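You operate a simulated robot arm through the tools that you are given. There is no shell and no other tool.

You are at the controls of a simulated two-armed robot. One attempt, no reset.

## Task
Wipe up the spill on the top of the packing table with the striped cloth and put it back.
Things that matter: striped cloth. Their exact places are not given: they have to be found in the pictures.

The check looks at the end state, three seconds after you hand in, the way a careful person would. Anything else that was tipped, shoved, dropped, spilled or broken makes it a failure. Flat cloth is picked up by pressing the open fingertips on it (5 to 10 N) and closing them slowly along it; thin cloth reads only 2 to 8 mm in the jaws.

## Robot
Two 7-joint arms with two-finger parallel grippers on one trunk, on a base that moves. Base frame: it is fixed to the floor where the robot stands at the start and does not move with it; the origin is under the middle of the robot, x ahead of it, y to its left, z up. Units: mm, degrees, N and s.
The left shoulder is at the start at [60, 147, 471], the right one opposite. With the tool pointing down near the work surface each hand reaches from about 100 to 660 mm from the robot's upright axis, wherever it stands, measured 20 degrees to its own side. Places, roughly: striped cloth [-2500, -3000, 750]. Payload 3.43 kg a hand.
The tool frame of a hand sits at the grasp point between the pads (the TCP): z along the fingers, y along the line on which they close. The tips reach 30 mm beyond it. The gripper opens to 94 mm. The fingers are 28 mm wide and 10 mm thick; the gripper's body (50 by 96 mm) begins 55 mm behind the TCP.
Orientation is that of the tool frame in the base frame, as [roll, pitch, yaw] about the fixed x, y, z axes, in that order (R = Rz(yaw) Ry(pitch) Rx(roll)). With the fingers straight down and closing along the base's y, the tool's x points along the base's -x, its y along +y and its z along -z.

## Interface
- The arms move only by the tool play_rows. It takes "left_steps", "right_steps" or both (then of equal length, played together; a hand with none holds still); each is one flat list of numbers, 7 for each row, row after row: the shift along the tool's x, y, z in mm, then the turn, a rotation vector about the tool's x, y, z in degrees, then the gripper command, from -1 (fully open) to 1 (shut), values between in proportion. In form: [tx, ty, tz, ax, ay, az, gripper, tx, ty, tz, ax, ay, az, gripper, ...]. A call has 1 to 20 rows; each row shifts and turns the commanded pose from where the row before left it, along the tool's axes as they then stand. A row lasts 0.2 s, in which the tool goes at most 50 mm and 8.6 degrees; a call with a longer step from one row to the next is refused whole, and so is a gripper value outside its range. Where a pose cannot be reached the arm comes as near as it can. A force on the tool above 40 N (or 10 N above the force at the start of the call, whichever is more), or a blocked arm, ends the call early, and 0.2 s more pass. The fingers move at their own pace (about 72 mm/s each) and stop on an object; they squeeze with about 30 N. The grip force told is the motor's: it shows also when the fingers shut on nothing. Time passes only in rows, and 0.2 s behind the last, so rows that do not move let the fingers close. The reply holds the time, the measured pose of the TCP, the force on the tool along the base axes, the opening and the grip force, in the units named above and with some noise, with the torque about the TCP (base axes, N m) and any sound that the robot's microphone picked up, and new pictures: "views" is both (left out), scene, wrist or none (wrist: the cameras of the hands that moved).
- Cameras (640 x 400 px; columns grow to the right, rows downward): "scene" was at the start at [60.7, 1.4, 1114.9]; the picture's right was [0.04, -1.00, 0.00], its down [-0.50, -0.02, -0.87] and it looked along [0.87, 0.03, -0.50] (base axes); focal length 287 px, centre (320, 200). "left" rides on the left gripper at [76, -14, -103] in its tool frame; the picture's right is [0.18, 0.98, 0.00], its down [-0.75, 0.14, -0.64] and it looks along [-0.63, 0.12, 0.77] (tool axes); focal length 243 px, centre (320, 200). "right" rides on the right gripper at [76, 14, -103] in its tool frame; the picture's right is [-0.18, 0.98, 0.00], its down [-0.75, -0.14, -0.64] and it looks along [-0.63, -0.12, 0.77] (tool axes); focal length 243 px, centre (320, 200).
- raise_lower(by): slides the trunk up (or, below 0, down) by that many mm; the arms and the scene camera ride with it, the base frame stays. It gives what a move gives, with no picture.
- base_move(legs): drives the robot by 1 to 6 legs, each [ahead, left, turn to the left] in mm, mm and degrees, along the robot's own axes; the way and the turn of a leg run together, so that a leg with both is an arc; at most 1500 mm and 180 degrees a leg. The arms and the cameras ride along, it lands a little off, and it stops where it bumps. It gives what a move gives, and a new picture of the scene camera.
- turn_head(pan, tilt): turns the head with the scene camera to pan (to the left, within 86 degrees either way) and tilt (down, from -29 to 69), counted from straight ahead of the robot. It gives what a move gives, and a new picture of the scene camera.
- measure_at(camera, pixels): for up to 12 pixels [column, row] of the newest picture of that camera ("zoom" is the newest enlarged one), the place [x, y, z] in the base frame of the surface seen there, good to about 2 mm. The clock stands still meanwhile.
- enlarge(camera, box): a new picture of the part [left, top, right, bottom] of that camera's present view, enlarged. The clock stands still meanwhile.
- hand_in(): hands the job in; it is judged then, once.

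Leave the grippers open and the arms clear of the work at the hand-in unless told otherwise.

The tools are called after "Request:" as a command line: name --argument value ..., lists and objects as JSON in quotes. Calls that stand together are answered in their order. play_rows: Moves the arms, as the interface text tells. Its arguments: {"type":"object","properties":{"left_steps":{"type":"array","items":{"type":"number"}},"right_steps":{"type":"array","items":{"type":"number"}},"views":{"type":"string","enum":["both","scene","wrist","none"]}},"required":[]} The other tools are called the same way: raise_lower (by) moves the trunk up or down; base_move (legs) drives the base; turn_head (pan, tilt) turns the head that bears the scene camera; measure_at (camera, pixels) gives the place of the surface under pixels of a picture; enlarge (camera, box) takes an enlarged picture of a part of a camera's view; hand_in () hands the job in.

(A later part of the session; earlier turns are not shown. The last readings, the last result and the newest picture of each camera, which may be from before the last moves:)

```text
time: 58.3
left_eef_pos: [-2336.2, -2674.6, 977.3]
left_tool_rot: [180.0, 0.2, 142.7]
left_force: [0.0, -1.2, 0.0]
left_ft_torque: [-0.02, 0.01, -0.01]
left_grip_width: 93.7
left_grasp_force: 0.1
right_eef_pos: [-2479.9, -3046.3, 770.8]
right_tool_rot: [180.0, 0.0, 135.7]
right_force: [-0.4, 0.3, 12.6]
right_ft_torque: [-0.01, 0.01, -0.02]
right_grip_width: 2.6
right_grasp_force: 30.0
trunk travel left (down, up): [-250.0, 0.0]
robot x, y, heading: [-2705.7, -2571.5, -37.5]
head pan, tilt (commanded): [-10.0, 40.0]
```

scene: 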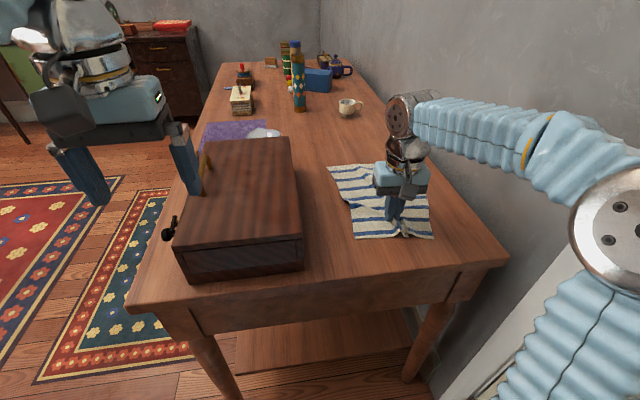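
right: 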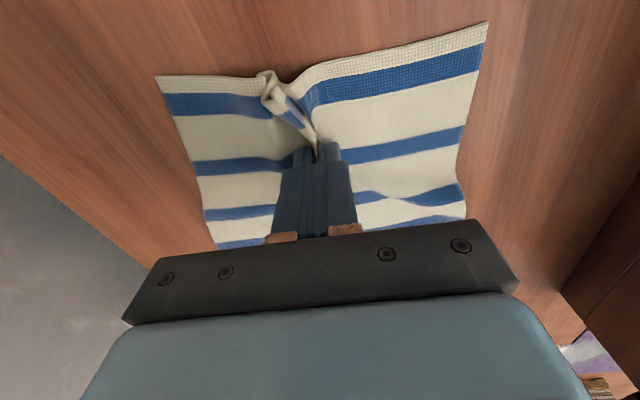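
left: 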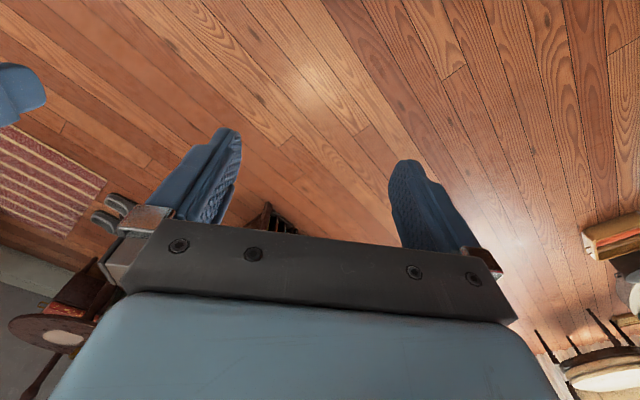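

The jaws read 2.6 mm at 30 N, so cloth is held. Lifting straight up, slowly at first, about 260 mm.

Request:
play_rows --right_steps '[0, 0, -5, 0, 0, 0, 1, 0, 0, -10, 0, 0, 0, 1, 0, 0, -15, 0, 0, 0, 1, 0, 0, -20, 0, 0, 0, 1, 0, 0, -30, 0, 0, 0, 1, 0, 0, -30, 0, 0, 0, 1, 0, 0, -30, 0, 0, 0, 1, 0, 0, -30, 0, 0, 0, 1, 0, 0, -30, 0, 0, 0, 1, 0, 0, -30, 0, 0, 0, 1, 0, 0, -30, 0, 0, 0, 1]' --views "both"

```text
time: 60.7
left_eef_pos: [-2337.2, -2675.9, 976.3]
left_tool_rot: [180.0, 0.0, 142.6]
left_force: [-0.1, -0.1, 0.8]
left_ft_torque: [0.02, 0.01, -0.03]
left_grip_width: 94.1
left_grasp_force: 0.0
right_eef_pos: [-2478.1, -3048.6, 969.8]
right_tool_rot: [179.9, 0.1, 135.9]
right_force: [0.1, 0.3, 0.3]
right_ft_torque: [0.03, 0.0, 0.0]
right_grip_width: 2.7
right_grasp_force: 29.9
right hand out of reach, approached as far as the arm can: row 10, 11
trunk travel left (down, up): [-250.0, 0.0]
robot x, y, heading: [-2704.2, -2571.5, -37.6]
head pan, tilt (commanded): [-10.0, 40.0]
```

scene: 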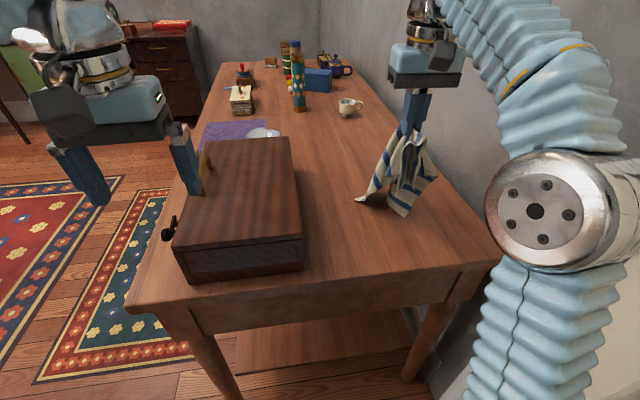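
right: 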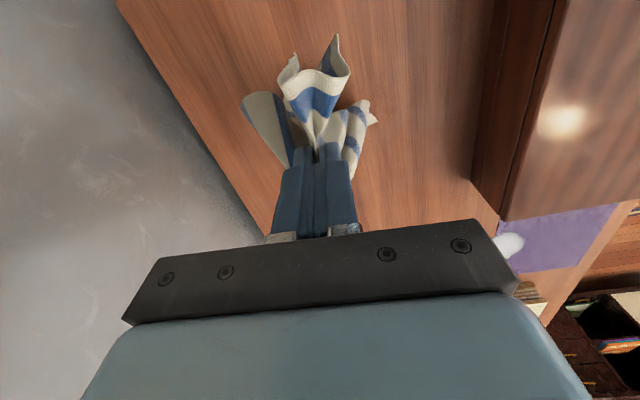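

The cloth hangs free from the right hand, reaching nearly down to the table. The arm is at its reach limit for height, so I pull the hand back toward me and up.

Request:
play_rows --right_steps '[20, 0, 0, 0, 0, 0, 1, 20, 0, -10, 0, 0, 0, 1, 20, 0, -20, 0, 0, 0, 1, 20, 0, -20, 0, 0, 0, 1, 20, 0, -20, 0, 0, 0, 1, 20, 0, -20, 0, 0, 0, 1, 10, 0, -20, 0, 0, 0, 1]' --views "both"

```text
time: 62.3
left_eef_pos: [-2335.8, -2675.3, 977.5]
left_tool_rot: [-179.9, 0.1, 142.5]
left_force: [0.2, 0.1, 0.6]
left_ft_torque: [0.01, 0.0, -0.02]
left_grip_width: 94.0
left_grasp_force: 0.0
right_eef_pos: [-2525.9, -2991.6, 1010.6]
right_tool_rot: [178.0, 3.3, 135.9]
right_force: [-0.5, 0.6, -0.4]
right_ft_torque: [0.02, 0.01, 0.01]
right_grip_width: 2.8
right_grasp_force: 30.6
right hand out of reach, approached as far as the arm can: row 3, 4, 5, 6, 7
trunk travel left (down, up): [-250.0, 0.0]
robot x, y, heading: [-2700.6, -2572.0, -37.0]
head pan, tilt (commanded): [-10.0, 40.0]
```

scene: 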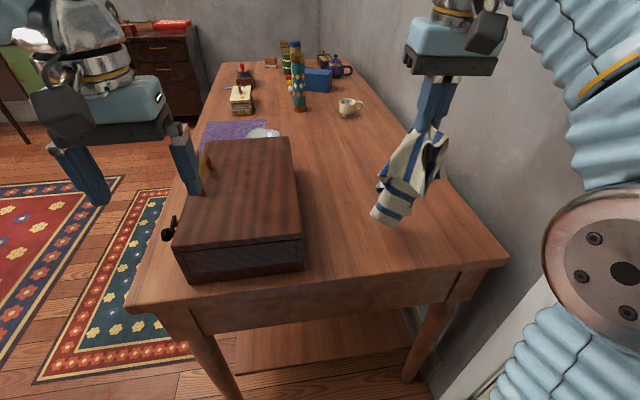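
right: 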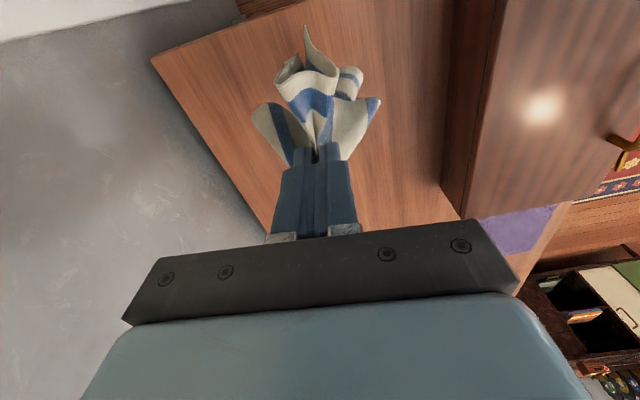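

The cloth is clear of the table now. I back the base off 200 mm, then slide left 550 mm out of the gap, the reverse of how I came in.

Request:
base_move --legs '[[-190, 0, 0], [0, 560, 0]]'

```text
time: 66.7
left_eef_pos: [-2149.7, -2103.1, 977.4]
left_tool_rot: [-180.0, 0.0, 142.6]
left_force: [-0.3, -0.1, 0.3]
left_ft_torque: [-0.02, 0.05, -0.02]
left_grip_width: 93.8
left_grasp_force: 0.1
right_eef_pos: [-2338.5, -2420.4, 1012.1]
right_tool_rot: [177.9, 3.3, 135.9]
right_force: [0.2, 0.7, 0.2]
right_ft_torque: [-0.01, -0.02, -0.03]
right_grip_width: 2.7
right_grasp_force: 29.9
trunk travel left (down, up): [-250.0, 0.0]
robot x, y, heading: [-2518.2, -1994.5, -37.5]
head pan, tilt (commanded): [-10.0, 40.0]
```

scene: 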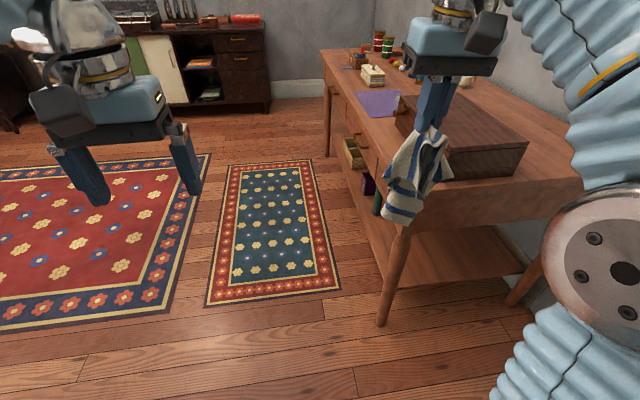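

I'm clear of the gap. Next I go ahead, pull away a bit from the table, turn right 91° to face the table front, and slide left to stand before the spill.

Request:
base_move --legs '[[250, 0, 0], [200, 190, 0], [0, 0, -91]]'

```text
time: 73.9
left_eef_pos: [-2154.9, -2491.6, 976.3]
left_tool_rot: [180.0, -0.1, 51.1]
left_force: [-0.4, 0.3, 0.2]
left_ft_torque: [-0.03, 0.01, -0.02]
left_grip_width: 94.4
left_grasp_force: 0.0
right_eef_pos: [-2465.8, -2294.7, 1011.7]
right_tool_rot: [178.0, 3.3, 44.3]
right_force: [0.3, 1.1, -0.7]
right_ft_torque: [-0.01, 0.02, 0.02]
right_grip_width: 2.5
right_grasp_force: 30.3
trunk travel left (down, up): [-250.0, 0.0]
robot x, y, heading: [-2044.3, -2130.7, -128.9]
head pan, tilt (commanded): [-10.0, 40.0]
```

scene: 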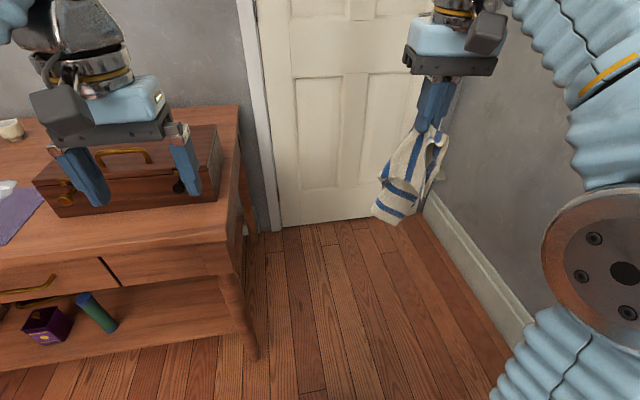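

Facing the table again. I slide left 835 mm to stand before the spill, then look.

Request:
base_move --legs '[[0, 835, 0]]'

Request:
turn_head --pan -12 --tilt 38

```text
time: 78.3
left_eef_pos: [-1505.2, -3010.4, 977.0]
left_tool_rot: [180.0, 0.0, 51.7]
left_force: [0.8, -0.2, -0.3]
left_ft_torque: [0.01, 0.0, -0.02]
left_grip_width: 93.8
left_grasp_force: 0.1
right_eef_pos: [-1818.9, -2814.1, 1010.8]
right_tool_rot: [178.0, 3.3, 44.8]
right_force: [-0.3, 0.3, -0.7]
right_ft_torque: [-0.01, -0.01, 0.03]
right_grip_width: 2.7
right_grasp_force: 29.8
trunk travel left (down, up): [-250.0, 0.0]
robot x, y, heading: [-1396.0, -2641.2, -128.3]
head pan, tilt (commanded): [-10.0, 40.0]
```

scene: 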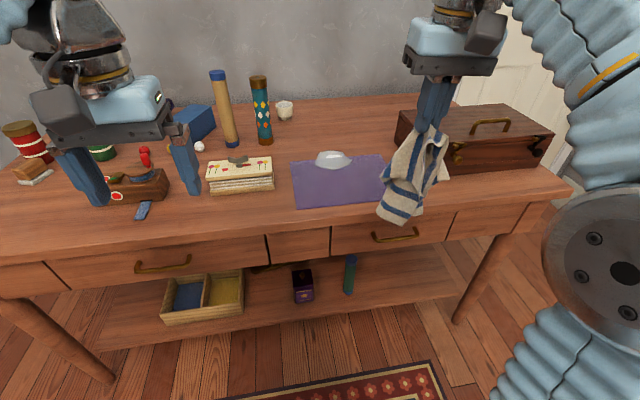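

```text
time: 79.0
left_eef_pos: [-1505.8, -3009.4, 977.0]
left_tool_rot: [179.9, -0.1, 51.6]
left_force: [0.5, 1.0, -0.4]
left_ft_torque: [0.0, 0.02, 0.02]
left_grip_width: 93.9
left_grasp_force: 0.1
right_eef_pos: [-1819.8, -2814.4, 1012.5]
right_tool_rot: [177.9, 3.4, 45.0]
right_force: [0.4, -0.3, -0.3]
right_ft_torque: [0.02, 0.01, 0.03]
right_grip_width: 2.9
right_grasp_force: 29.9
trunk travel left (down, up): [-250.0, 0.0]
robot x, y, heading: [-1396.2, -2645.5, -128.4]
head pan, tilt (commanded): [-12.0, 38.0]
```

scene: 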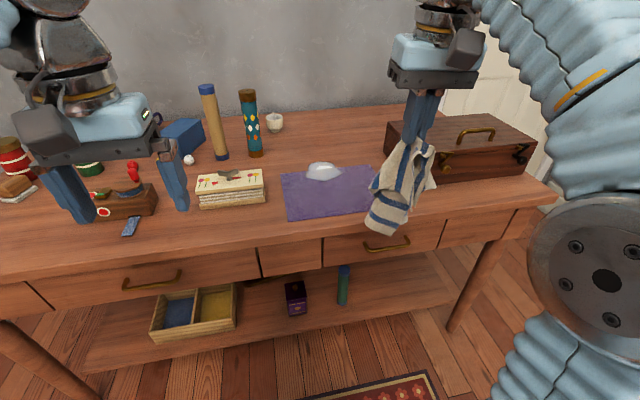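

The spill (320,172) and mat (325,195) are in view, and nothing was disturbed. I'll enlarge and measure the spill and its surroundings.

Request:
enlarge --camera "scene" --box '[230, 110, 400, 230]'

Request:
measure_at --camera "zoom" --pixels '[[287, 238], [405, 235], [345, 190], [345, 260], [320, 200], [380, 250], [195, 222], [180, 240], [210, 385], [490, 220], [340, 320], [500, 150]]'

Request:
measure_at --camera "scene" --pixels '[[256, 155], [248, 95], [222, 157], [207, 90], [274, 128], [262, 185], [265, 200], [398, 172], [127, 190], [130, 165], [385, 225], [400, 145]]'

```text
3.33 times, centred on (315, 170) of scene
```

zoom: 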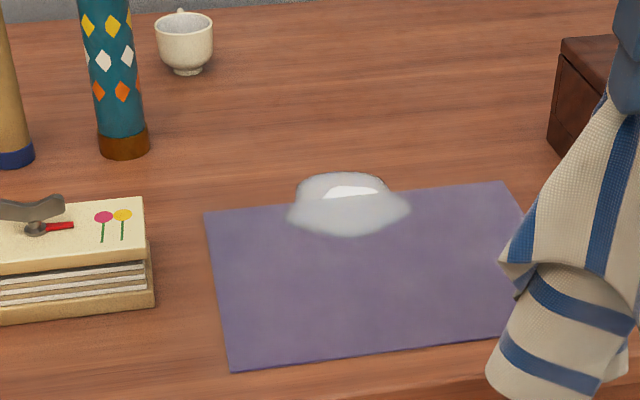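

```text
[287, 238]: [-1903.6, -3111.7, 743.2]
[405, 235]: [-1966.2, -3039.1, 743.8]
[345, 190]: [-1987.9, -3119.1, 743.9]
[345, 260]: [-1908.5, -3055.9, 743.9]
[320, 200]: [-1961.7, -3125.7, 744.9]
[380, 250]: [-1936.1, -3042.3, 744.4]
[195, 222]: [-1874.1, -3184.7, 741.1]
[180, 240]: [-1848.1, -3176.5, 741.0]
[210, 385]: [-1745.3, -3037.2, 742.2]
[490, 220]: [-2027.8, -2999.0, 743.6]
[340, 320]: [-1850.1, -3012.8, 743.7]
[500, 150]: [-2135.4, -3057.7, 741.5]
```

```text
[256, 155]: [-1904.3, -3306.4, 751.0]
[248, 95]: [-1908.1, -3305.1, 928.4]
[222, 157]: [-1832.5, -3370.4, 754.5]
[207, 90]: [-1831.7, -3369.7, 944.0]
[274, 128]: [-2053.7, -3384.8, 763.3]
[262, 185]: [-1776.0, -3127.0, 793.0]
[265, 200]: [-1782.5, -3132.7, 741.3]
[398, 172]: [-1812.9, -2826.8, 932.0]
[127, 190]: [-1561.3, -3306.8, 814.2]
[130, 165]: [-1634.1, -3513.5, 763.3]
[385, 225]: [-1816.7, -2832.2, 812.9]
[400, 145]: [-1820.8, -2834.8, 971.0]
```

Let me measure the spill's outline precisely: top (340,175), left (290,215), right (408,210), bottom (345,235) in the zoom.

Request:
measure_at --camera "zoom" --pixels '[[340, 174], [290, 217], [409, 210], [345, 236], [300, 185], [385, 182], [310, 230], [390, 226], [345, 205], [205, 210], [502, 182], [232, 370]]'

```text
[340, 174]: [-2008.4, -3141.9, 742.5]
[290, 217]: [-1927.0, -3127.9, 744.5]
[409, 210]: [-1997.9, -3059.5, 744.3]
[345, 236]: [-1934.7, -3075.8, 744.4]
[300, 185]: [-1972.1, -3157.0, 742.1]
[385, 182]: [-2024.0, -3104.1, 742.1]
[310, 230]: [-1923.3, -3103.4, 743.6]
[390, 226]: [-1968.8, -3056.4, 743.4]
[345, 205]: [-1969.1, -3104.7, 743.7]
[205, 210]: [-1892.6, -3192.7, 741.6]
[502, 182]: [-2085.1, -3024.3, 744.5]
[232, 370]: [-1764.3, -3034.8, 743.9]
```

The spill is a disc about 100 mm across centred near (-1973,-3107), half on the purple mat's back edge. I'll drive ahead 185 mm to bring it within the right hand's reach.

Request:
base_move --legs '[[185, 0, 0]]'

```text
time: 80.5
left_eef_pos: [-1620.4, -3156.4, 977.0]
left_tool_rot: [-180.0, 0.1, 51.9]
left_force: [-0.2, 0.6, -0.1]
left_ft_torque: [-0.03, 0.02, 0.0]
left_grip_width: 93.9
left_grasp_force: 0.0
right_eef_pos: [-1934.9, -2962.2, 1011.3]
right_tool_rot: [178.0, 3.3, 45.1]
right_force: [0.1, 0.3, 0.0]
right_ft_torque: [0.01, 0.0, 0.06]
right_grip_width: 3.0
right_grasp_force: 29.5
trunk travel left (down, up): [-250.0, 0.0]
robot x, y, heading: [-1511.3, -2795.2, -128.4]
head pan, tilt (commanded): [-12.0, 38.0]
```

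scene: 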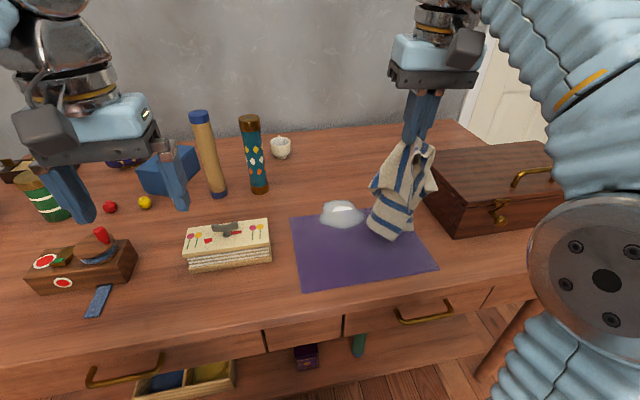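

The cloth hangs right over the mat's right part. I'll straighten the hand (small tilt and 6.5° yaw) and move it to start just in front of the spill, so I can lay the loose flap toward me over the mat, away from the bottle and cup.

Request:
play_rows --right_steps '[0, 0, 5, 1, 1.65, -3.25, 1, 0, 0, 5, 1, 1.65, -3.25, 1, 14, 14.5, 3, 0, 0, 0, 1, 14, 14.5, 3, 0, 0, 0, 1, 14, 15, 3, 0, 0, 0, 1, 14, 15, 3, 0, 0, 0, 1]' --views "both"

```text
time: 81.9
left_eef_pos: [-1619.6, -3156.3, 976.7]
left_tool_rot: [-180.0, 0.0, 51.8]
left_force: [-0.6, 0.2, -0.2]
left_ft_torque: [0.01, -0.01, 0.02]
left_grip_width: 94.1
left_grasp_force: 0.0
right_eef_pos: [-1852.6, -2962.9, 997.6]
right_tool_rot: [178.0, 3.3, 45.0]
right_force: [0.5, 0.2, 0.3]
right_ft_torque: [0.0, 0.01, 0.03]
right_grip_width: 2.5
right_grasp_force: 29.8
right hand out of reach, approached as far as the arm can: row 1, 2
trunk travel left (down, up): [-250.0, 0.0]
robot x, y, heading: [-1510.8, -2792.0, -128.3]
head pan, tilt (commanded): [-12.0, 38.0]
```

scene: 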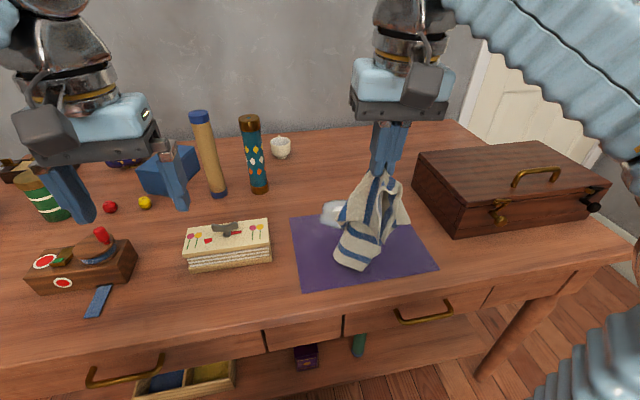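
right: 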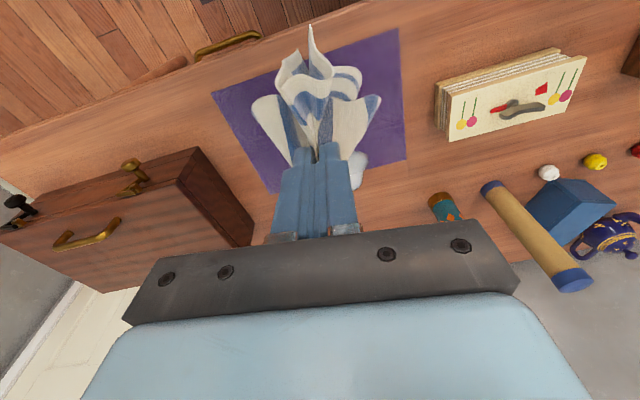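

The straightening rows were out of reach up there; the position is right, though: in front of the spill, z 998. I'll apply the straightening now while going down a little.

Request:
play_rows --right_steps '[0, 0, 8, 0, 0, 0, 1, 0, 0, 4, 1, 1.65, -3.25, 1, 0, 0, 4, 1, 1.65, -3.25, 1]' --views "none"

```text
time: 82.7
left_eef_pos: [-1620.8, -3156.3, 977.7]
left_tool_rot: [-180.0, 0.0, 51.7]
left_force: [-0.1, 0.1, -0.4]
left_ft_torque: [-0.01, -0.03, 0.0]
left_grip_width: 93.9
left_grasp_force: 0.1
right_eef_pos: [-1852.5, -2964.7, 982.8]
right_tool_rot: [-179.8, 0.1, 51.6]
right_force: [-0.9, -0.4, 0.2]
right_ft_torque: [-0.01, 0.02, 0.0]
right_grip_width: 2.8
right_grasp_force: 30.1
trunk travel left (down, up): [-250.0, 0.0]
robot x, y, heading: [-1507.7, -2790.4, -128.0]
head pan, tilt (commanded): [-12.0, 38.0]
```

The hand is now straight at TCP z 983. I'll swing it forward and down in an arc so the loose flap stays lying toward me on the mat, ending just over the spill's centre with tips about 36 mm up.

Request:
play_rows --right_steps '[-32, 0, 3, 0, 0, 0, 1, -31, 0, 9.4, 0, 0, 0, 1, -29, 0, 15.5, 0, 0, 0, 1, -26, 0, 20.9, 0, 0, 0, 1, -23, 0, 25.7, 0, 0, 0, 1, -18.5, 0, 29.9, 0, 0, 0, 1, -13.7, 0, 33, 0, 0, 0, 1, -8.3, 0, 33, 0, 0, 0, 1, 0, 0, 0, 0, 0, 0, 1]' --views "both"

```text
time: 84.7
left_eef_pos: [-1620.6, -3156.8, 976.6]
left_tool_rot: [-179.9, 0.1, 51.7]
left_force: [0.8, -0.3, -0.2]
left_ft_torque: [0.02, 0.01, 0.0]
left_grip_width: 94.0
left_grasp_force: 0.0
right_eef_pos: [-1966.8, -3107.6, 812.2]
right_tool_rot: [-179.8, 0.1, 51.6]
right_force: [0.5, -0.7, 0.3]
right_ft_torque: [-0.01, 0.0, 0.03]
right_grip_width: 2.8
right_grasp_force: 29.6
trunk travel left (down, up): [-250.0, 0.0]
robot x, y, heading: [-1513.1, -2789.2, -127.8]
head pan, tilt (commanded): [-12.0, 38.0]
```

scene: 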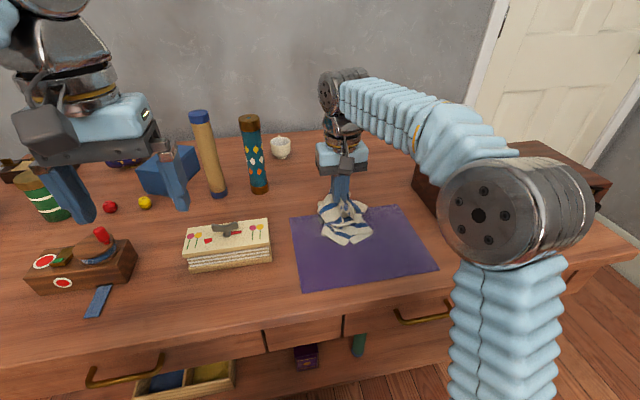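
right: 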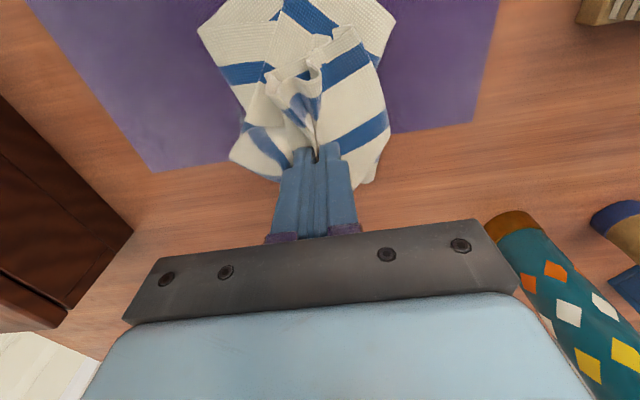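

The cloth lies bunched over the spill, extending toward me over the mat. Now I press down gently onto the spill centre.

Request:
play_rows --right_steps '[0, 0, 10, 0, 0, 0, 1, 0, 0, 10, 0, 0, 0, 1, 0, 0, 6, 0, 0, 0, 1, 0, 0, 4, 0, 0, 0, 1, 0, 0, 2, 0, 0, 0, 1, 0, 0, 0, 0, 0, 0, 1]' --views "none"

```text
time: 86.1
left_eef_pos: [-1620.7, -3155.0, 976.9]
left_tool_rot: [-180.0, 0.1, 51.8]
left_force: [0.2, 0.7, 0.3]
left_ft_torque: [-0.02, 0.01, 0.01]
left_grip_width: 94.0
left_grasp_force: 0.0
right_eef_pos: [-1966.2, -3107.5, 780.8]
right_tool_rot: [-179.8, 0.2, 51.5]
right_force: [-1.5, 1.7, 6.7]
right_ft_torque: [0.07, -0.04, 0.02]
right_grip_width: 2.8
right_grasp_force: 30.5
trunk travel left (down, up): [-250.0, 0.0]
robot x, y, heading: [-1509.0, -2794.3, -128.1]
head pan, tilt (commanded): [-12.0, 38.0]
```

Contact at 6.7 N with a wad of cloth under the tips. First wiping stroke: 50 mm right, 100 mm left, back to centre; then I check that the mat stays put.

Request:
play_rows --right_steps '[0, -10, 0, 0, 0, 0, 1, 0, -10, 0, 0, 0, 0, 1, 0, -10, 0, 0, 0, 0, 1, 0, -10, 0, 0, 0, 0, 1, 0, -10, 0, 0, 0, 0, 1, 0, 10, 0, 0, 0, 0, 1, 0, 10, 0, 0, 0, 0, 1, 0, 10, 0, 0, 0, 0, 1, 0, 10, 0, 0, 0, 0, 1, 0, 10, 0, 0, 0, 0, 1]' --views "both"

```text
time: 88.3
left_eef_pos: [-1621.7, -3155.8, 977.7]
left_tool_rot: [-179.9, 0.0, 51.7]
left_force: [0.4, 0.4, -0.5]
left_ft_torque: [0.02, 0.01, 0.0]
left_grip_width: 94.1
left_grasp_force: 0.1
right_eef_pos: [-1966.2, -3107.6, 780.3]
right_tool_rot: [-179.8, 0.0, 51.6]
right_force: [-0.4, 0.6, 1.8]
right_ft_torque: [0.0, 0.03, 0.02]
right_grip_width: 2.5
right_grasp_force: 30.6
trunk travel left (down, up): [-250.0, 0.0]
robot x, y, heading: [-1510.0, -2791.4, -128.1]
head pan, tilt (commanded): [-12.0, 38.0]
```

scene: 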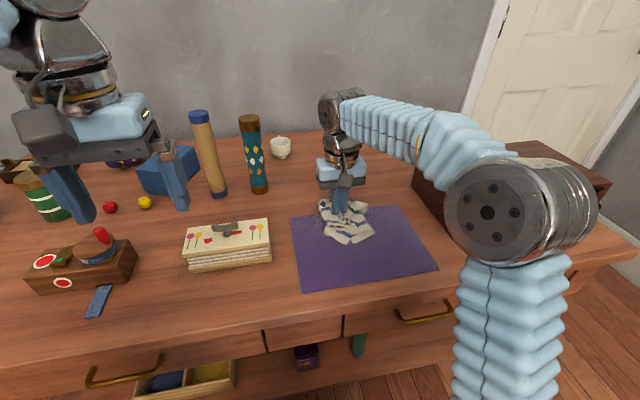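
right: 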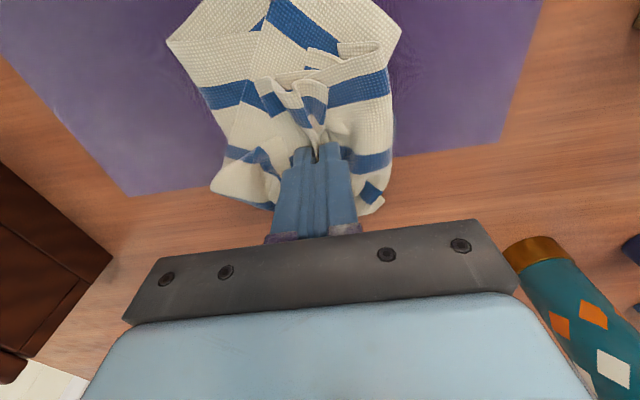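

The mat hasn't moved: its corners are still at (290,216), (303,291) and (438,268). The pressure fell to 1.8 N, so I press 1.5 mm further and continue in a serpentine: left 50, forward 20, right 100.

Request:
play_rows --right_steps '[0, 0, 1.5, 0, 0, 0, 1, 0, 10, 0, 0, 0, 0, 1, 0, 10, 0, 0, 0, 0, 1, 0, 10, 0, 0, 0, 0, 1, 0, 10, 0, 0, 0, 0, 1, 0, 10, 0, 0, 0, 0, 1, -10, 0, 0, 0, 0, 0, 1, -10, 0, 0, 0, 0, 0, 1, 0, -10, 0, 0, 0, 0, 1, 0, -10, 0, 0, 0, 0, 1, 0, -10, 0, 0, 0, 0, 1, 0, -10, 0, 0, 0, 0, 1, 0, -10, 0, 0, 0, 0, 1, 0, -10, 0, 0, 0, 0, 1, 0, -10, 0, 0, 0, 0, 1, 0, -10, 0, 0, 0, 0, 1, 0, -10, 0, 0, 0, 0, 1, 0, -10, 0, 0, 0, 0, 1]' --views "none"

```text
time: 92.1
left_eef_pos: [-1619.9, -3156.2, 976.8]
left_tool_rot: [-180.0, 0.0, 51.8]
left_force: [1.3, -0.5, 0.2]
left_ft_torque: [-0.03, 0.02, 0.0]
left_grip_width: 94.0
left_grasp_force: 0.1
right_eef_pos: [-2017.2, -3089.8, 779.7]
right_tool_rot: [-179.9, 0.1, 51.7]
right_force: [-0.4, 0.1, 1.6]
right_ft_torque: [-0.01, -0.04, 0.02]
right_grip_width: 2.6
right_grasp_force: 30.1
trunk travel left (down, up): [-250.0, 0.0]
robot x, y, heading: [-1515.8, -2792.4, -128.2]
head pan, tilt (commanded): [-12.0, 38.0]
```

The force is only 1.6 N. I press 2 mm more and continue forward 20, left 90, forward 10, right 60.

Request:
play_rows --right_steps '[0, 0, 1, 0, 0, 0, 1, 0, 0, 1, 0, 0, 0, 1, -10, 0, 0, 0, 0, 0, 1, -10, 0, 0, 0, 0, 0, 1, 0, 10, 0, 0, 0, 0, 1, 0, 10, 0, 0, 0, 0, 1, 0, 10, 0, 0, 0, 0, 1, 0, 10, 0, 0, 0, 0, 1, 0, 10, 0, 0, 0, 0, 1, 0, 10, 0, 0, 0, 0, 1, 0, 10, 0, 0, 0, 0, 1, 0, 10, 0, 0, 0, 0, 1, 0, 10, 0, 0, 0, 0, 1, -10, 0, 0, 0, 0, 0, 1, 0, -10, 0, 0, 0, 0, 1, 0, -10, 0, 0, 0, 0, 1, 0, -10, 0, 0, 0, 0, 1, 0, -10, 0, 0, 0, 0, 1, 0, -10, 0, 0, 0, 0, 1, 0, -10, 0, 0, 0, 0, 1]' --views "both"

```text
time: 96.3
left_eef_pos: [-1618.9, -3156.3, 976.5]
left_tool_rot: [-180.0, 0.1, 51.9]
left_force: [0.3, 0.3, 0.3]
left_ft_torque: [0.0, 0.02, -0.02]
left_grip_width: 94.2
left_grasp_force: 0.0
right_eef_pos: [-2013.1, -3135.5, 776.3]
right_tool_rot: [-179.8, 0.2, 51.7]
right_force: [0.2, -1.1, 2.9]
right_ft_torque: [-0.05, -0.07, 0.02]
right_grip_width: 2.7
right_grasp_force: 30.1
trunk travel left (down, up): [-250.0, 0.0]
robot x, y, heading: [-1511.5, -2788.0, -128.0]
head pan, tilt (commanded): [-12.0, 38.0]
```

scene: 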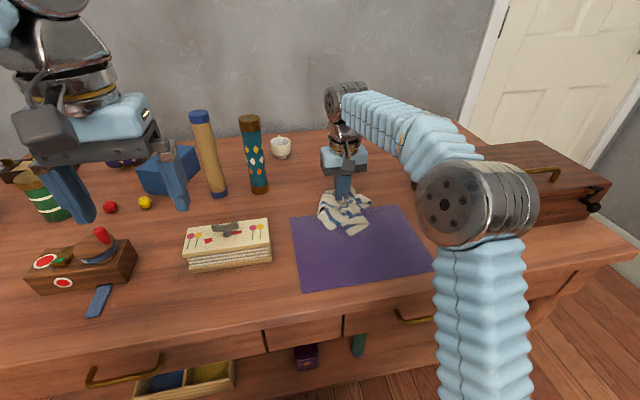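
right: 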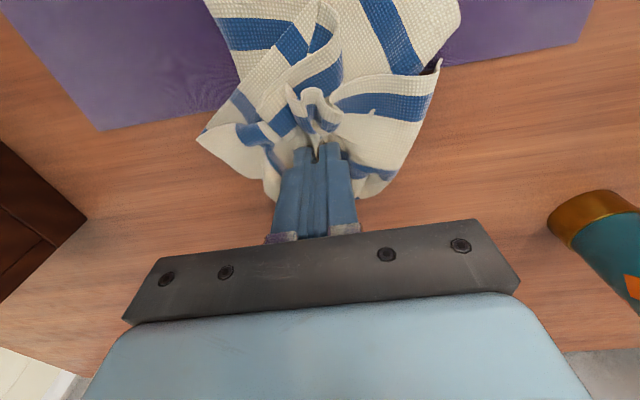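

The mat is still in place. Let me enlarge to see what's left of the spill around the cloth.

Request:
enlarge --camera "scene" --box '[280, 170, 420, 260]'

```text
4.44 times, centred on (350, 215) of scene
```

zoom: 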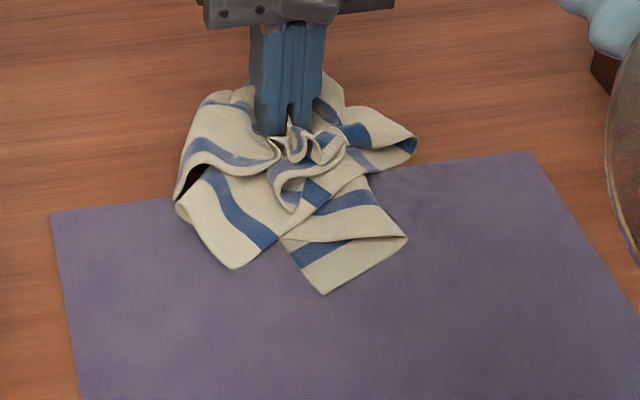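

No white shows outside the cloth. I continue over the near half of the spill: back 70, left 50, back 20, right 50.

Request:
play_rows --right_steps '[0, 0, 1, 0, 0, 0, 1, 10, 0, 0, 0, 0, 0, 1, 10, 0, 0, 0, 0, 0, 1, 10, 0, 0, 0, 0, 0, 1, 10, 0, 0, 0, 0, 0, 1, 10, 0, 0, 0, 0, 0, 1, 10, 0, 0, 0, 0, 0, 1, 10, 0, 0, 0, 0, 0, 1, 0, 10, 0, 0, 0, 0, 1, 0, 10, 0, 0, 0, 0, 1, 0, 10, 0, 0, 0, 0, 1, 0, 10, 0, 0, 0, 0, 1, 0, 10, 0, 0, 0, 0, 1, 10, 0, 0, 0, 0, 0, 1, 10, 0, 0, 0, 0, 0, 1, 0, -10, 0, 0, 0, 0, 1, 0, -10, 0, 0, 0, 0, 1, 0, -10, 0, 0, 0, 0, 1, 0, -10, 0, 0, 0, 0, 1, 0, -10, 0, 0, 0, 0, 1]' --views "scene"

```text
time: 100.5
left_eef_pos: [-1620.5, -3155.7, 976.7]
left_tool_rot: [-179.9, 0.1, 51.8]
left_force: [0.3, 0.3, -0.3]
left_ft_torque: [0.02, 0.02, 0.02]
left_grip_width: 94.0
left_grasp_force: 0.1
right_eef_pos: [-1957.8, -3064.6, 775.7]
right_tool_rot: [-179.7, 0.2, 51.6]
right_force: [4.1, -1.8, 8.8]
right_ft_torque: [0.04, -0.15, -0.01]
right_grip_width: 2.5
right_grasp_force: 30.6
trunk travel left (down, up): [-250.0, 0.0]
robot x, y, heading: [-1510.2, -2791.2, -128.3]
head pan, tilt (commanded): [-12.0, 38.0]
```

scene: 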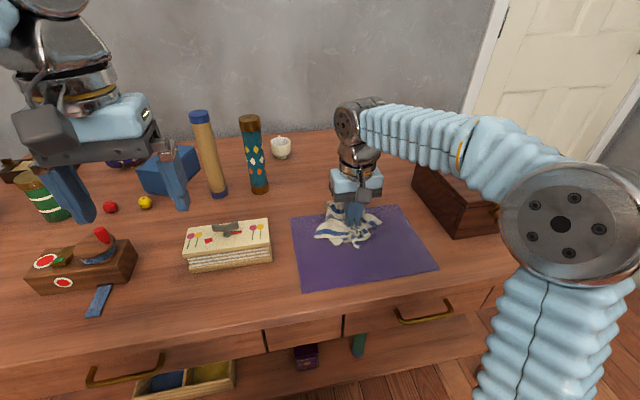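

The mat is steady and the force is 8.8 N. Continue: right 40, forward 30, left 90, forward 20.

Request:
play_rows --right_steps '[0, -10, -0.5, 0, 0, 0, 1, 0, -10, 0, 0, 0, 0, 1, 0, -10, 0, 0, 0, 0, 1, 0, -10, 0, 0, 0, 0, 1, -10, 0, 0, 0, 0, 0, 1, -10, 0, 0, 0, 0, 0, 1, -10, 0, 0, 0, 0, 0, 1, 0, 10, 0, 0, 0, 0, 1, 0, 10, 0, 0, 0, 0, 1, 0, 10, 0, 0, 0, 0, 1, 0, 10, 0, 0, 0, 0, 1, 0, 10, 0, 0, 0, 0, 1, 0, 10, 0, 0, 0, 0, 1, 0, 10, 0, 0, 0, 0, 1, 0, 10, 0, 0, 0, 0, 1, 0, 10, 0, 0, 0, 0, 1, -10, 0, 0, 0, 0, 0, 1, -10, 0, 0, 0, 0, 0, 1]' --views "scene"

Request:
enlarge --camera "scene" --box '[280, 170, 440, 290]'

```text
time: 104.3
left_eef_pos: [-1619.5, -3156.2, 976.2]
left_tool_rot: [180.0, -0.1, 51.6]
left_force: [0.7, -0.4, -0.5]
left_ft_torque: [0.01, -0.02, -0.04]
left_grip_width: 94.0
left_grasp_force: 0.0
right_eef_pos: [-1950.2, -3135.5, 776.6]
right_tool_rot: [-179.8, 0.2, 51.5]
right_force: [0.0, -0.6, -0.3]
right_ft_torque: [-0.03, -0.05, 0.02]
right_grip_width: 2.9
right_grasp_force: 29.4
trunk travel left (down, up): [-250.0, 0.0]
robot x, y, heading: [-1510.1, -2794.2, -128.2]
head pan, tilt (commanded): [-12.0, 38.0]
```

scene: 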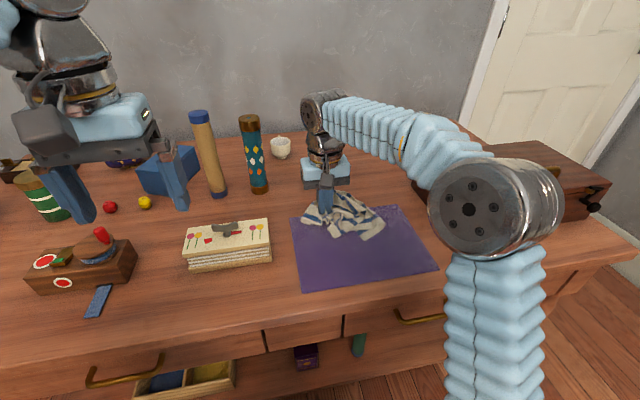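

```text
3.33 times, centred on (360, 230) of scene
```

zoom: 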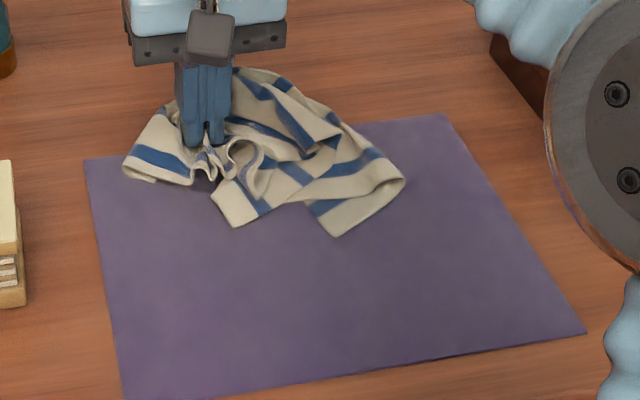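

Let me lift the cloth to check the spot: up 200 mm, then toward me a bit so the spill area shows.

Request:
play_rows --right_steps '[0, 0, -10, 0, 0, 0, 1, 0, 0, -20, 0, 0, 0, 1, 0, 0, -30, 0, 0, 0, 1, 0, 0, -30, 0, 0, 0, 1, 0, 0, -35, 0, 0, 0, 1, 0, 0, -35, 0, 0, 0, 1, 0, 0, -35, 0, 0, 0, 1, 0, -25, 0, 0, 0, 0, 1, 0, -35, 0, 0, 0, 0, 1, 0, -35, 0, 0, 0, 0, 1, 0, -35, 0, 0, 0, 0, 1]' --views "both"

Request:
enlarge --camera "scene" --box '[270, 160, 450, 295]'

```text
time: 106.7
left_eef_pos: [-1621.0, -3157.2, 977.2]
left_tool_rot: [-180.0, 0.1, 51.9]
left_force: [1.1, 0.0, 0.2]
left_ft_torque: [0.02, -0.01, 0.02]
left_grip_width: 93.8
left_grasp_force: 0.1
right_eef_pos: [-2051.9, -3056.3, 926.7]
right_tool_rot: [-179.9, 0.2, 51.6]
right_force: [0.4, -0.3, -0.2]
right_ft_torque: [-0.02, 0.0, 0.02]
right_grip_width: 2.5
right_grasp_force: 29.9
right hand out of reach, approached as far as the arm can: row 6, 7
trunk travel left (down, up): [-250.0, 0.0]
robot x, y, heading: [-1511.4, -2791.7, -128.2]
head pan, tilt (commanded): [-12.0, 38.0]
```

scene: 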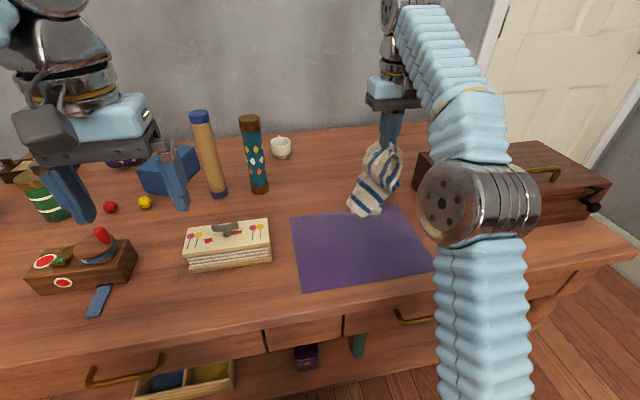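
right: 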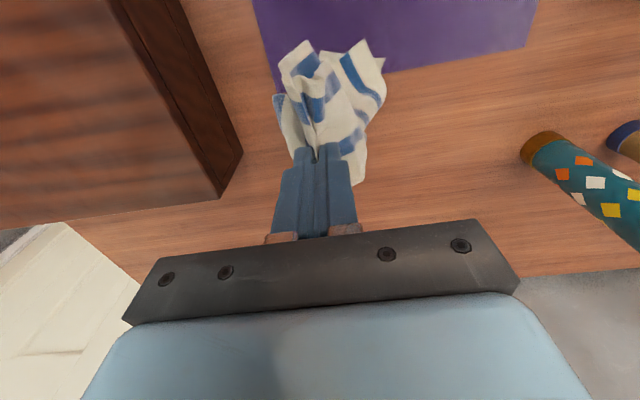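

```text
2.96 times, centred on (360, 228) of scene
```

zoom: 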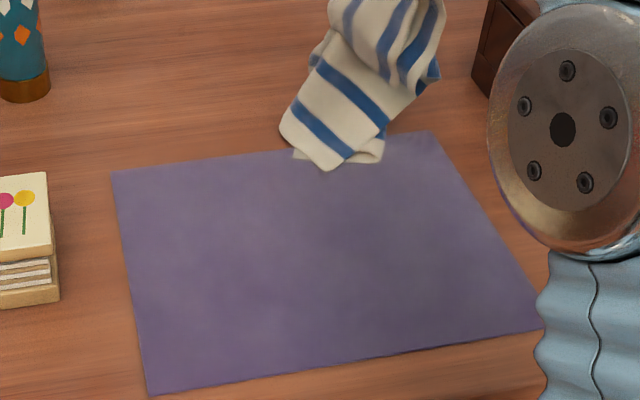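

The spill looks gone, but there is a tiny whitish bit next to the cloth at zoom (298,155), which may be a cloth corner. I'll move the cloth up and toward me to see the spot clearly.

Request:
play_rows --right_steps '[15, -5, 0, 0, 0, 0, 1, 20, -5, -10, 0, 0, 0, 1, 20, 0, -15, 0, 0, 0, 1, 20, 0, -15, 0, 0, 0, 1, 25, 0, -15, 0, 0, 0, 1, 25, 0, -10, 0, 0, 0, 1, 25, 0, 0, 0, 0, 0, 1]' --views "both"

Request:
enlarge --camera "scene" --box '[270, 160, 450, 295]'

```text
time: 108.3
left_eef_pos: [-1620.4, -3157.2, 977.8]
left_tool_rot: [180.0, 0.0, 51.8]
left_force: [0.5, -0.6, 0.4]
left_ft_torque: [0.02, 0.01, 0.02]
left_grip_width: 93.9
left_grasp_force: 0.0
right_eef_pos: [-1966.9, -2931.2, 987.4]
right_tool_rot: [-179.7, 0.1, 51.6]
right_force: [-0.1, 0.7, 0.2]
right_ft_torque: [0.01, -0.04, 0.02]
right_grip_width: 2.8
right_grasp_force: 30.1
trunk travel left (down, up): [-250.0, 0.0]
robot x, y, heading: [-1513.0, -2790.9, -128.2]
head pan, tilt (commanded): [-12.0, 38.0]
```

scene: 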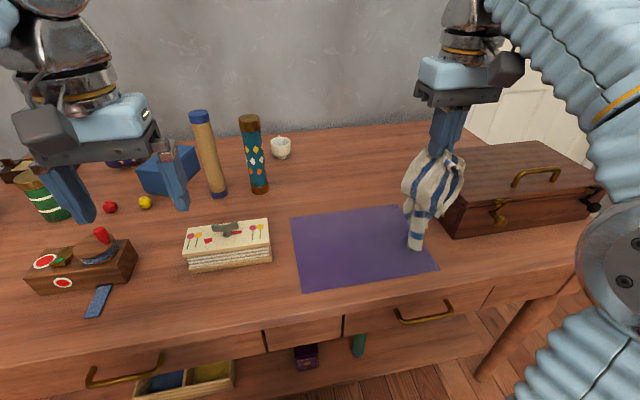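
right: 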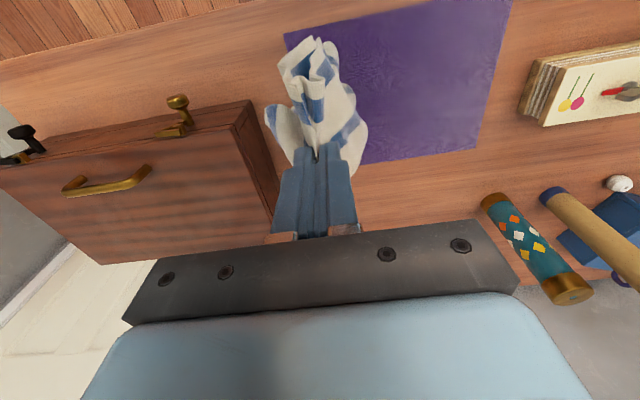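

```text
2.96 times, centred on (360, 228) of scene
```

zoom: 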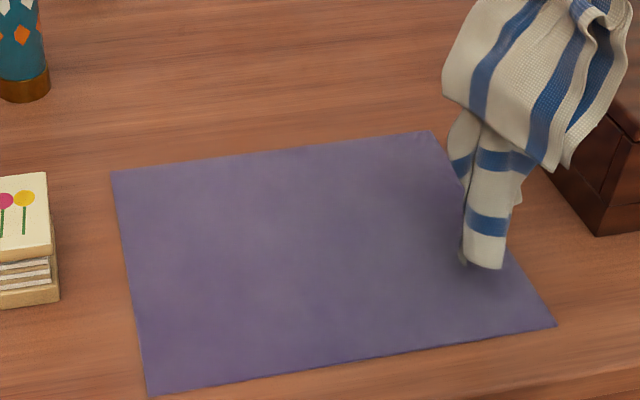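

The spill is gone: mat and table are clean. I'll check that the mat's corners are where they were: earlier back-left (-1893,-3193), back-right (-2085,-3024), front-left (-1764,-3035).

Request:
measure_at --camera "zoom" --pixels '[[113, 173], [430, 134], [150, 392], [552, 325], [300, 150], [270, 200]]'

Request:
measure_at --camera "scene" --pixels '[[410, 245], [416, 250], [420, 190], [455, 160], [443, 120]]'

```text
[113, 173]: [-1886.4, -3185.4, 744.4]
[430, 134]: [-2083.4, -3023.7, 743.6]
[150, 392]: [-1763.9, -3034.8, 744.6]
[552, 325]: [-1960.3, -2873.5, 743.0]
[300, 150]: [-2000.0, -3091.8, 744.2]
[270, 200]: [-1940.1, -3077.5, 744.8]
```

```text
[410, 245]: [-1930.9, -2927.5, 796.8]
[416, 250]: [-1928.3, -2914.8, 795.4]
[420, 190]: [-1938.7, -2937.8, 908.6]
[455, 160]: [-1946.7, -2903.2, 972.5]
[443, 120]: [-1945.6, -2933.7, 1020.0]
```

The mat hasn't moved (within measuring noise) and the spot reads clean. Now I go back the same way with the cloth: back 190 mm, then slide right 835 mm.

Request:
base_move --legs '[[-190, 0, 0], [0, -835, 0]]'

```text
time: 113.9
left_eef_pos: [-2167.3, -2489.5, 977.2]
left_tool_rot: [-180.0, 0.0, 52.0]
left_force: [0.2, 0.0, -0.4]
left_ft_torque: [0.0, 0.03, -0.01]
left_grip_width: 93.8
left_grasp_force: 0.0
right_eef_pos: [-2515.5, -2264.7, 987.5]
right_tool_rot: [-179.7, 0.2, 51.8]
right_force: [0.1, -0.3, 0.1]
right_ft_torque: [-0.02, -0.02, -0.01]
right_grip_width: 2.8
right_grasp_force: 30.1
trunk travel left (down, up): [-250.0, 0.0]
robot x, y, heading: [-2061.5, -2127.4, -128.0]
head pan, tilt (commanded): [-12.0, 38.0]
```

scene: 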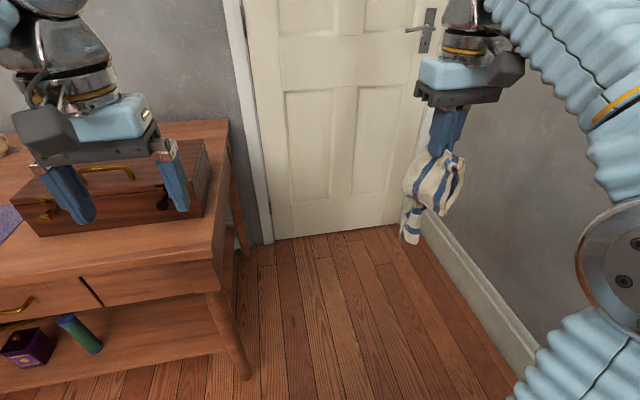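

At the gap again. Let me check how far my right elbow sticks out before going in near the door wall.

Request:
measure_at --camera "scene" --pixels '[[630, 230], [600, 260], [638, 270], [630, 130], [600, 100]]'

Request:
base_move --legs '[[0, 0, 90.5], [-200, -190, 0], [-240, 0, 0]]'

```text
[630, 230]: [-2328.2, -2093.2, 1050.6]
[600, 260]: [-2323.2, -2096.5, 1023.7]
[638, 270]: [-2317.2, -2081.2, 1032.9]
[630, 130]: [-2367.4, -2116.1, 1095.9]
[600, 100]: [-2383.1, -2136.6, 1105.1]
```

```text
time: 121.0
left_eef_pos: [-2153.2, -2109.4, 976.7]
left_tool_rot: [-179.9, 0.0, 140.9]
left_force: [0.4, -0.5, -0.3]
left_ft_torque: [0.02, 0.01, 0.01]
left_grip_width: 94.2
left_grasp_force: 0.2
right_eef_pos: [-2383.8, -2453.7, 986.9]
right_tool_rot: [-179.8, 0.0, 140.7]
right_force: [-0.4, -0.8, -0.1]
right_ft_torque: [-0.02, 0.05, -0.03]
right_grip_width: 3.0
right_grasp_force: 30.0
trunk travel left (down, up): [-250.0, 0.0]
robot x, y, heading: [-2513.5, -1991.3, -38.9]
head pan, tilt (commanded): [-12.0, 38.0]
```

scene: 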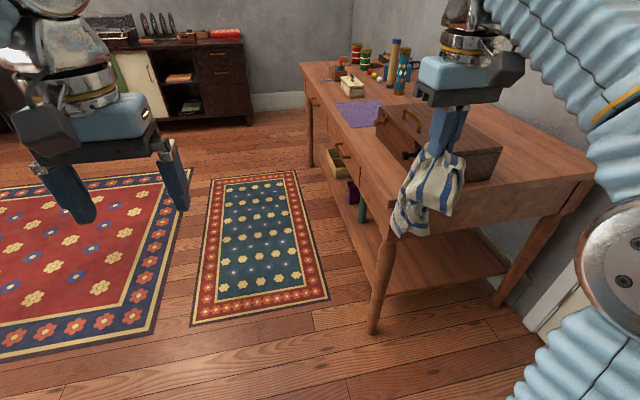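

My elbow extends about 330 mm to the right, which fits. Sliding right 572 mm into the gap.

Request:
base_move --legs '[[0, -572, 1.4]]'

```text
time: 124.3
left_eef_pos: [-2516.2, -2563.2, 975.7]
left_tool_rot: [-180.0, 0.0, 142.7]
left_force: [0.0, 0.4, 0.6]
left_ft_torque: [0.01, 0.0, -0.02]
left_grip_width: 93.8
left_grasp_force: 0.0
right_eef_pos: [-2734.7, -2913.4, 988.1]
right_tool_rot: [-179.8, 0.1, 142.4]
right_force: [0.4, 0.4, -0.1]
right_ft_torque: [0.0, 0.0, -0.06]
right_grip_width: 2.7
right_grasp_force: 29.9
trunk travel left (down, up): [-250.0, 0.0]
robot x, y, heading: [-2883.8, -2458.3, -37.5]
head pan, tilt (commanded): [-12.0, 38.0]
```

scene: 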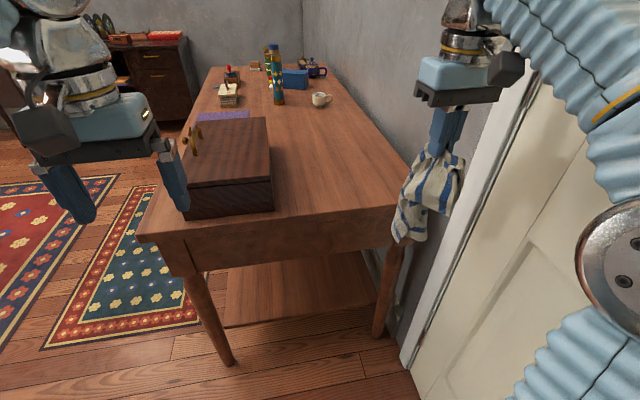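

I'm level with the cloth's place. I drive ahead 211 mm and 20 mm left to stand where I picked it up.

Request:
base_move --legs '[[211, 20, 0]]'

```text
time: 126.0
left_eef_pos: [-2336.6, -2679.8, 976.3]
left_tool_rot: [179.9, 0.0, 142.2]
left_force: [0.6, -0.5, 0.1]
left_ft_torque: [0.02, -0.01, 0.0]
left_grip_width: 94.1
left_grasp_force: 0.0
right_eef_pos: [-2560.4, -3028.0, 987.9]
right_tool_rot: [-179.8, 0.0, 141.9]
right_force: [0.5, -0.3, 0.1]
right_ft_torque: [-0.02, -0.01, -0.04]
right_grip_width: 2.6
right_grasp_force: 29.9
trunk travel left (down, up): [-250.0, 0.0]
robot x, y, heading: [-2699.5, -2571.6, -37.7]
head pan, tilt (commanded): [-12.0, 38.0]
```

scene: 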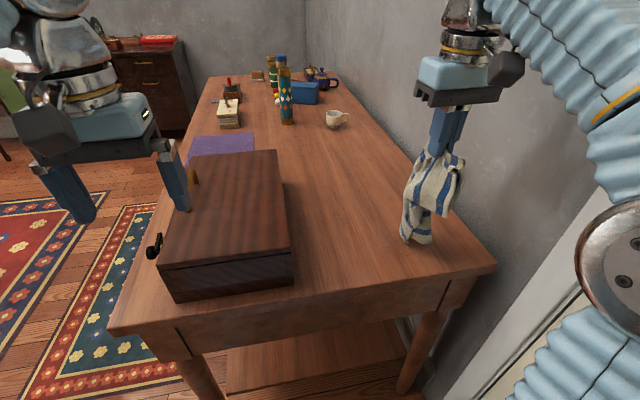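

I'm back at the pick-up spot. To lay the cloth out flat in its old place, I'll let its loose end land on the near edge line and swing the hand forward and down, so it fills the same rectangle. I need slightly more reach, so I drive 45 mm closer; my base still stays clear of the legs.

Request:
base_move --legs '[[45, 0, 0]]'

Request:
turn_head --pan -20 --tilt 42

```text
time: 126.9
left_eef_pos: [-2300.4, -2708.2, 977.3]
left_tool_rot: [180.0, 0.1, 142.2]
left_force: [0.1, -0.1, -0.1]
left_ft_torque: [0.01, -0.04, 0.0]
left_grip_width: 94.0
left_grasp_force: 0.2
right_eef_pos: [-2523.0, -3055.5, 988.0]
right_tool_rot: [-179.8, 0.1, 141.9]
right_force: [-0.4, -0.1, 0.9]
right_ft_torque: [0.02, -0.01, -0.04]
right_grip_width: 2.9
right_grasp_force: 30.0
trunk travel left (down, up): [-250.0, 0.0]
robot x, y, heading: [-2666.2, -2597.8, -38.0]
head pan, tilt (commanded): [-12.0, 38.0]
```

scene: 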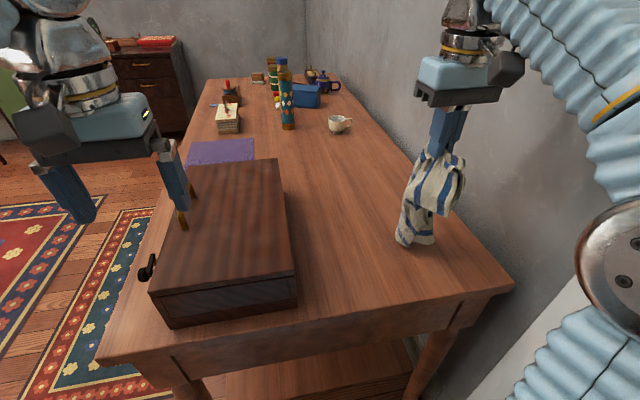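

```text
time: 127.6
left_eef_pos: [-2301.3, -2708.2, 977.7]
left_tool_rot: [180.0, 0.0, 142.1]
left_force: [0.4, -0.2, 0.1]
left_ft_torque: [0.02, -0.03, -0.02]
left_grip_width: 94.0
left_grasp_force: 0.0
right_eef_pos: [-2523.9, -3056.4, 988.1]
right_tool_rot: [-179.8, 0.2, 141.8]
right_force: [-0.3, 0.6, 0.9]
right_ft_torque: [0.0, -0.01, -0.04]
right_grip_width: 2.7
right_grasp_force: 29.9
trunk travel left (down, up): [-250.0, 0.0]
robot x, y, heading: [-2668.4, -2597.9, -37.8]
head pan, tilt (commanded): [-20.0, 42.0]
```

scene: 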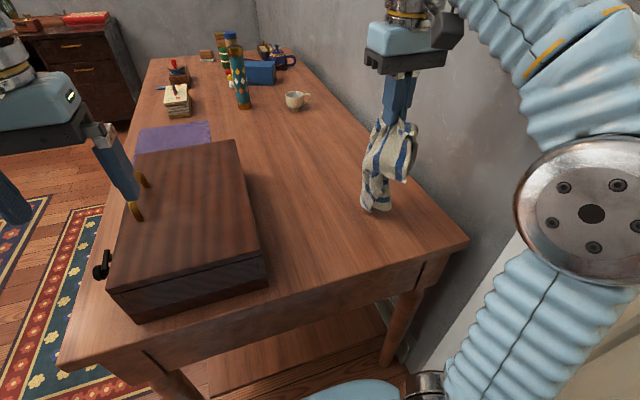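

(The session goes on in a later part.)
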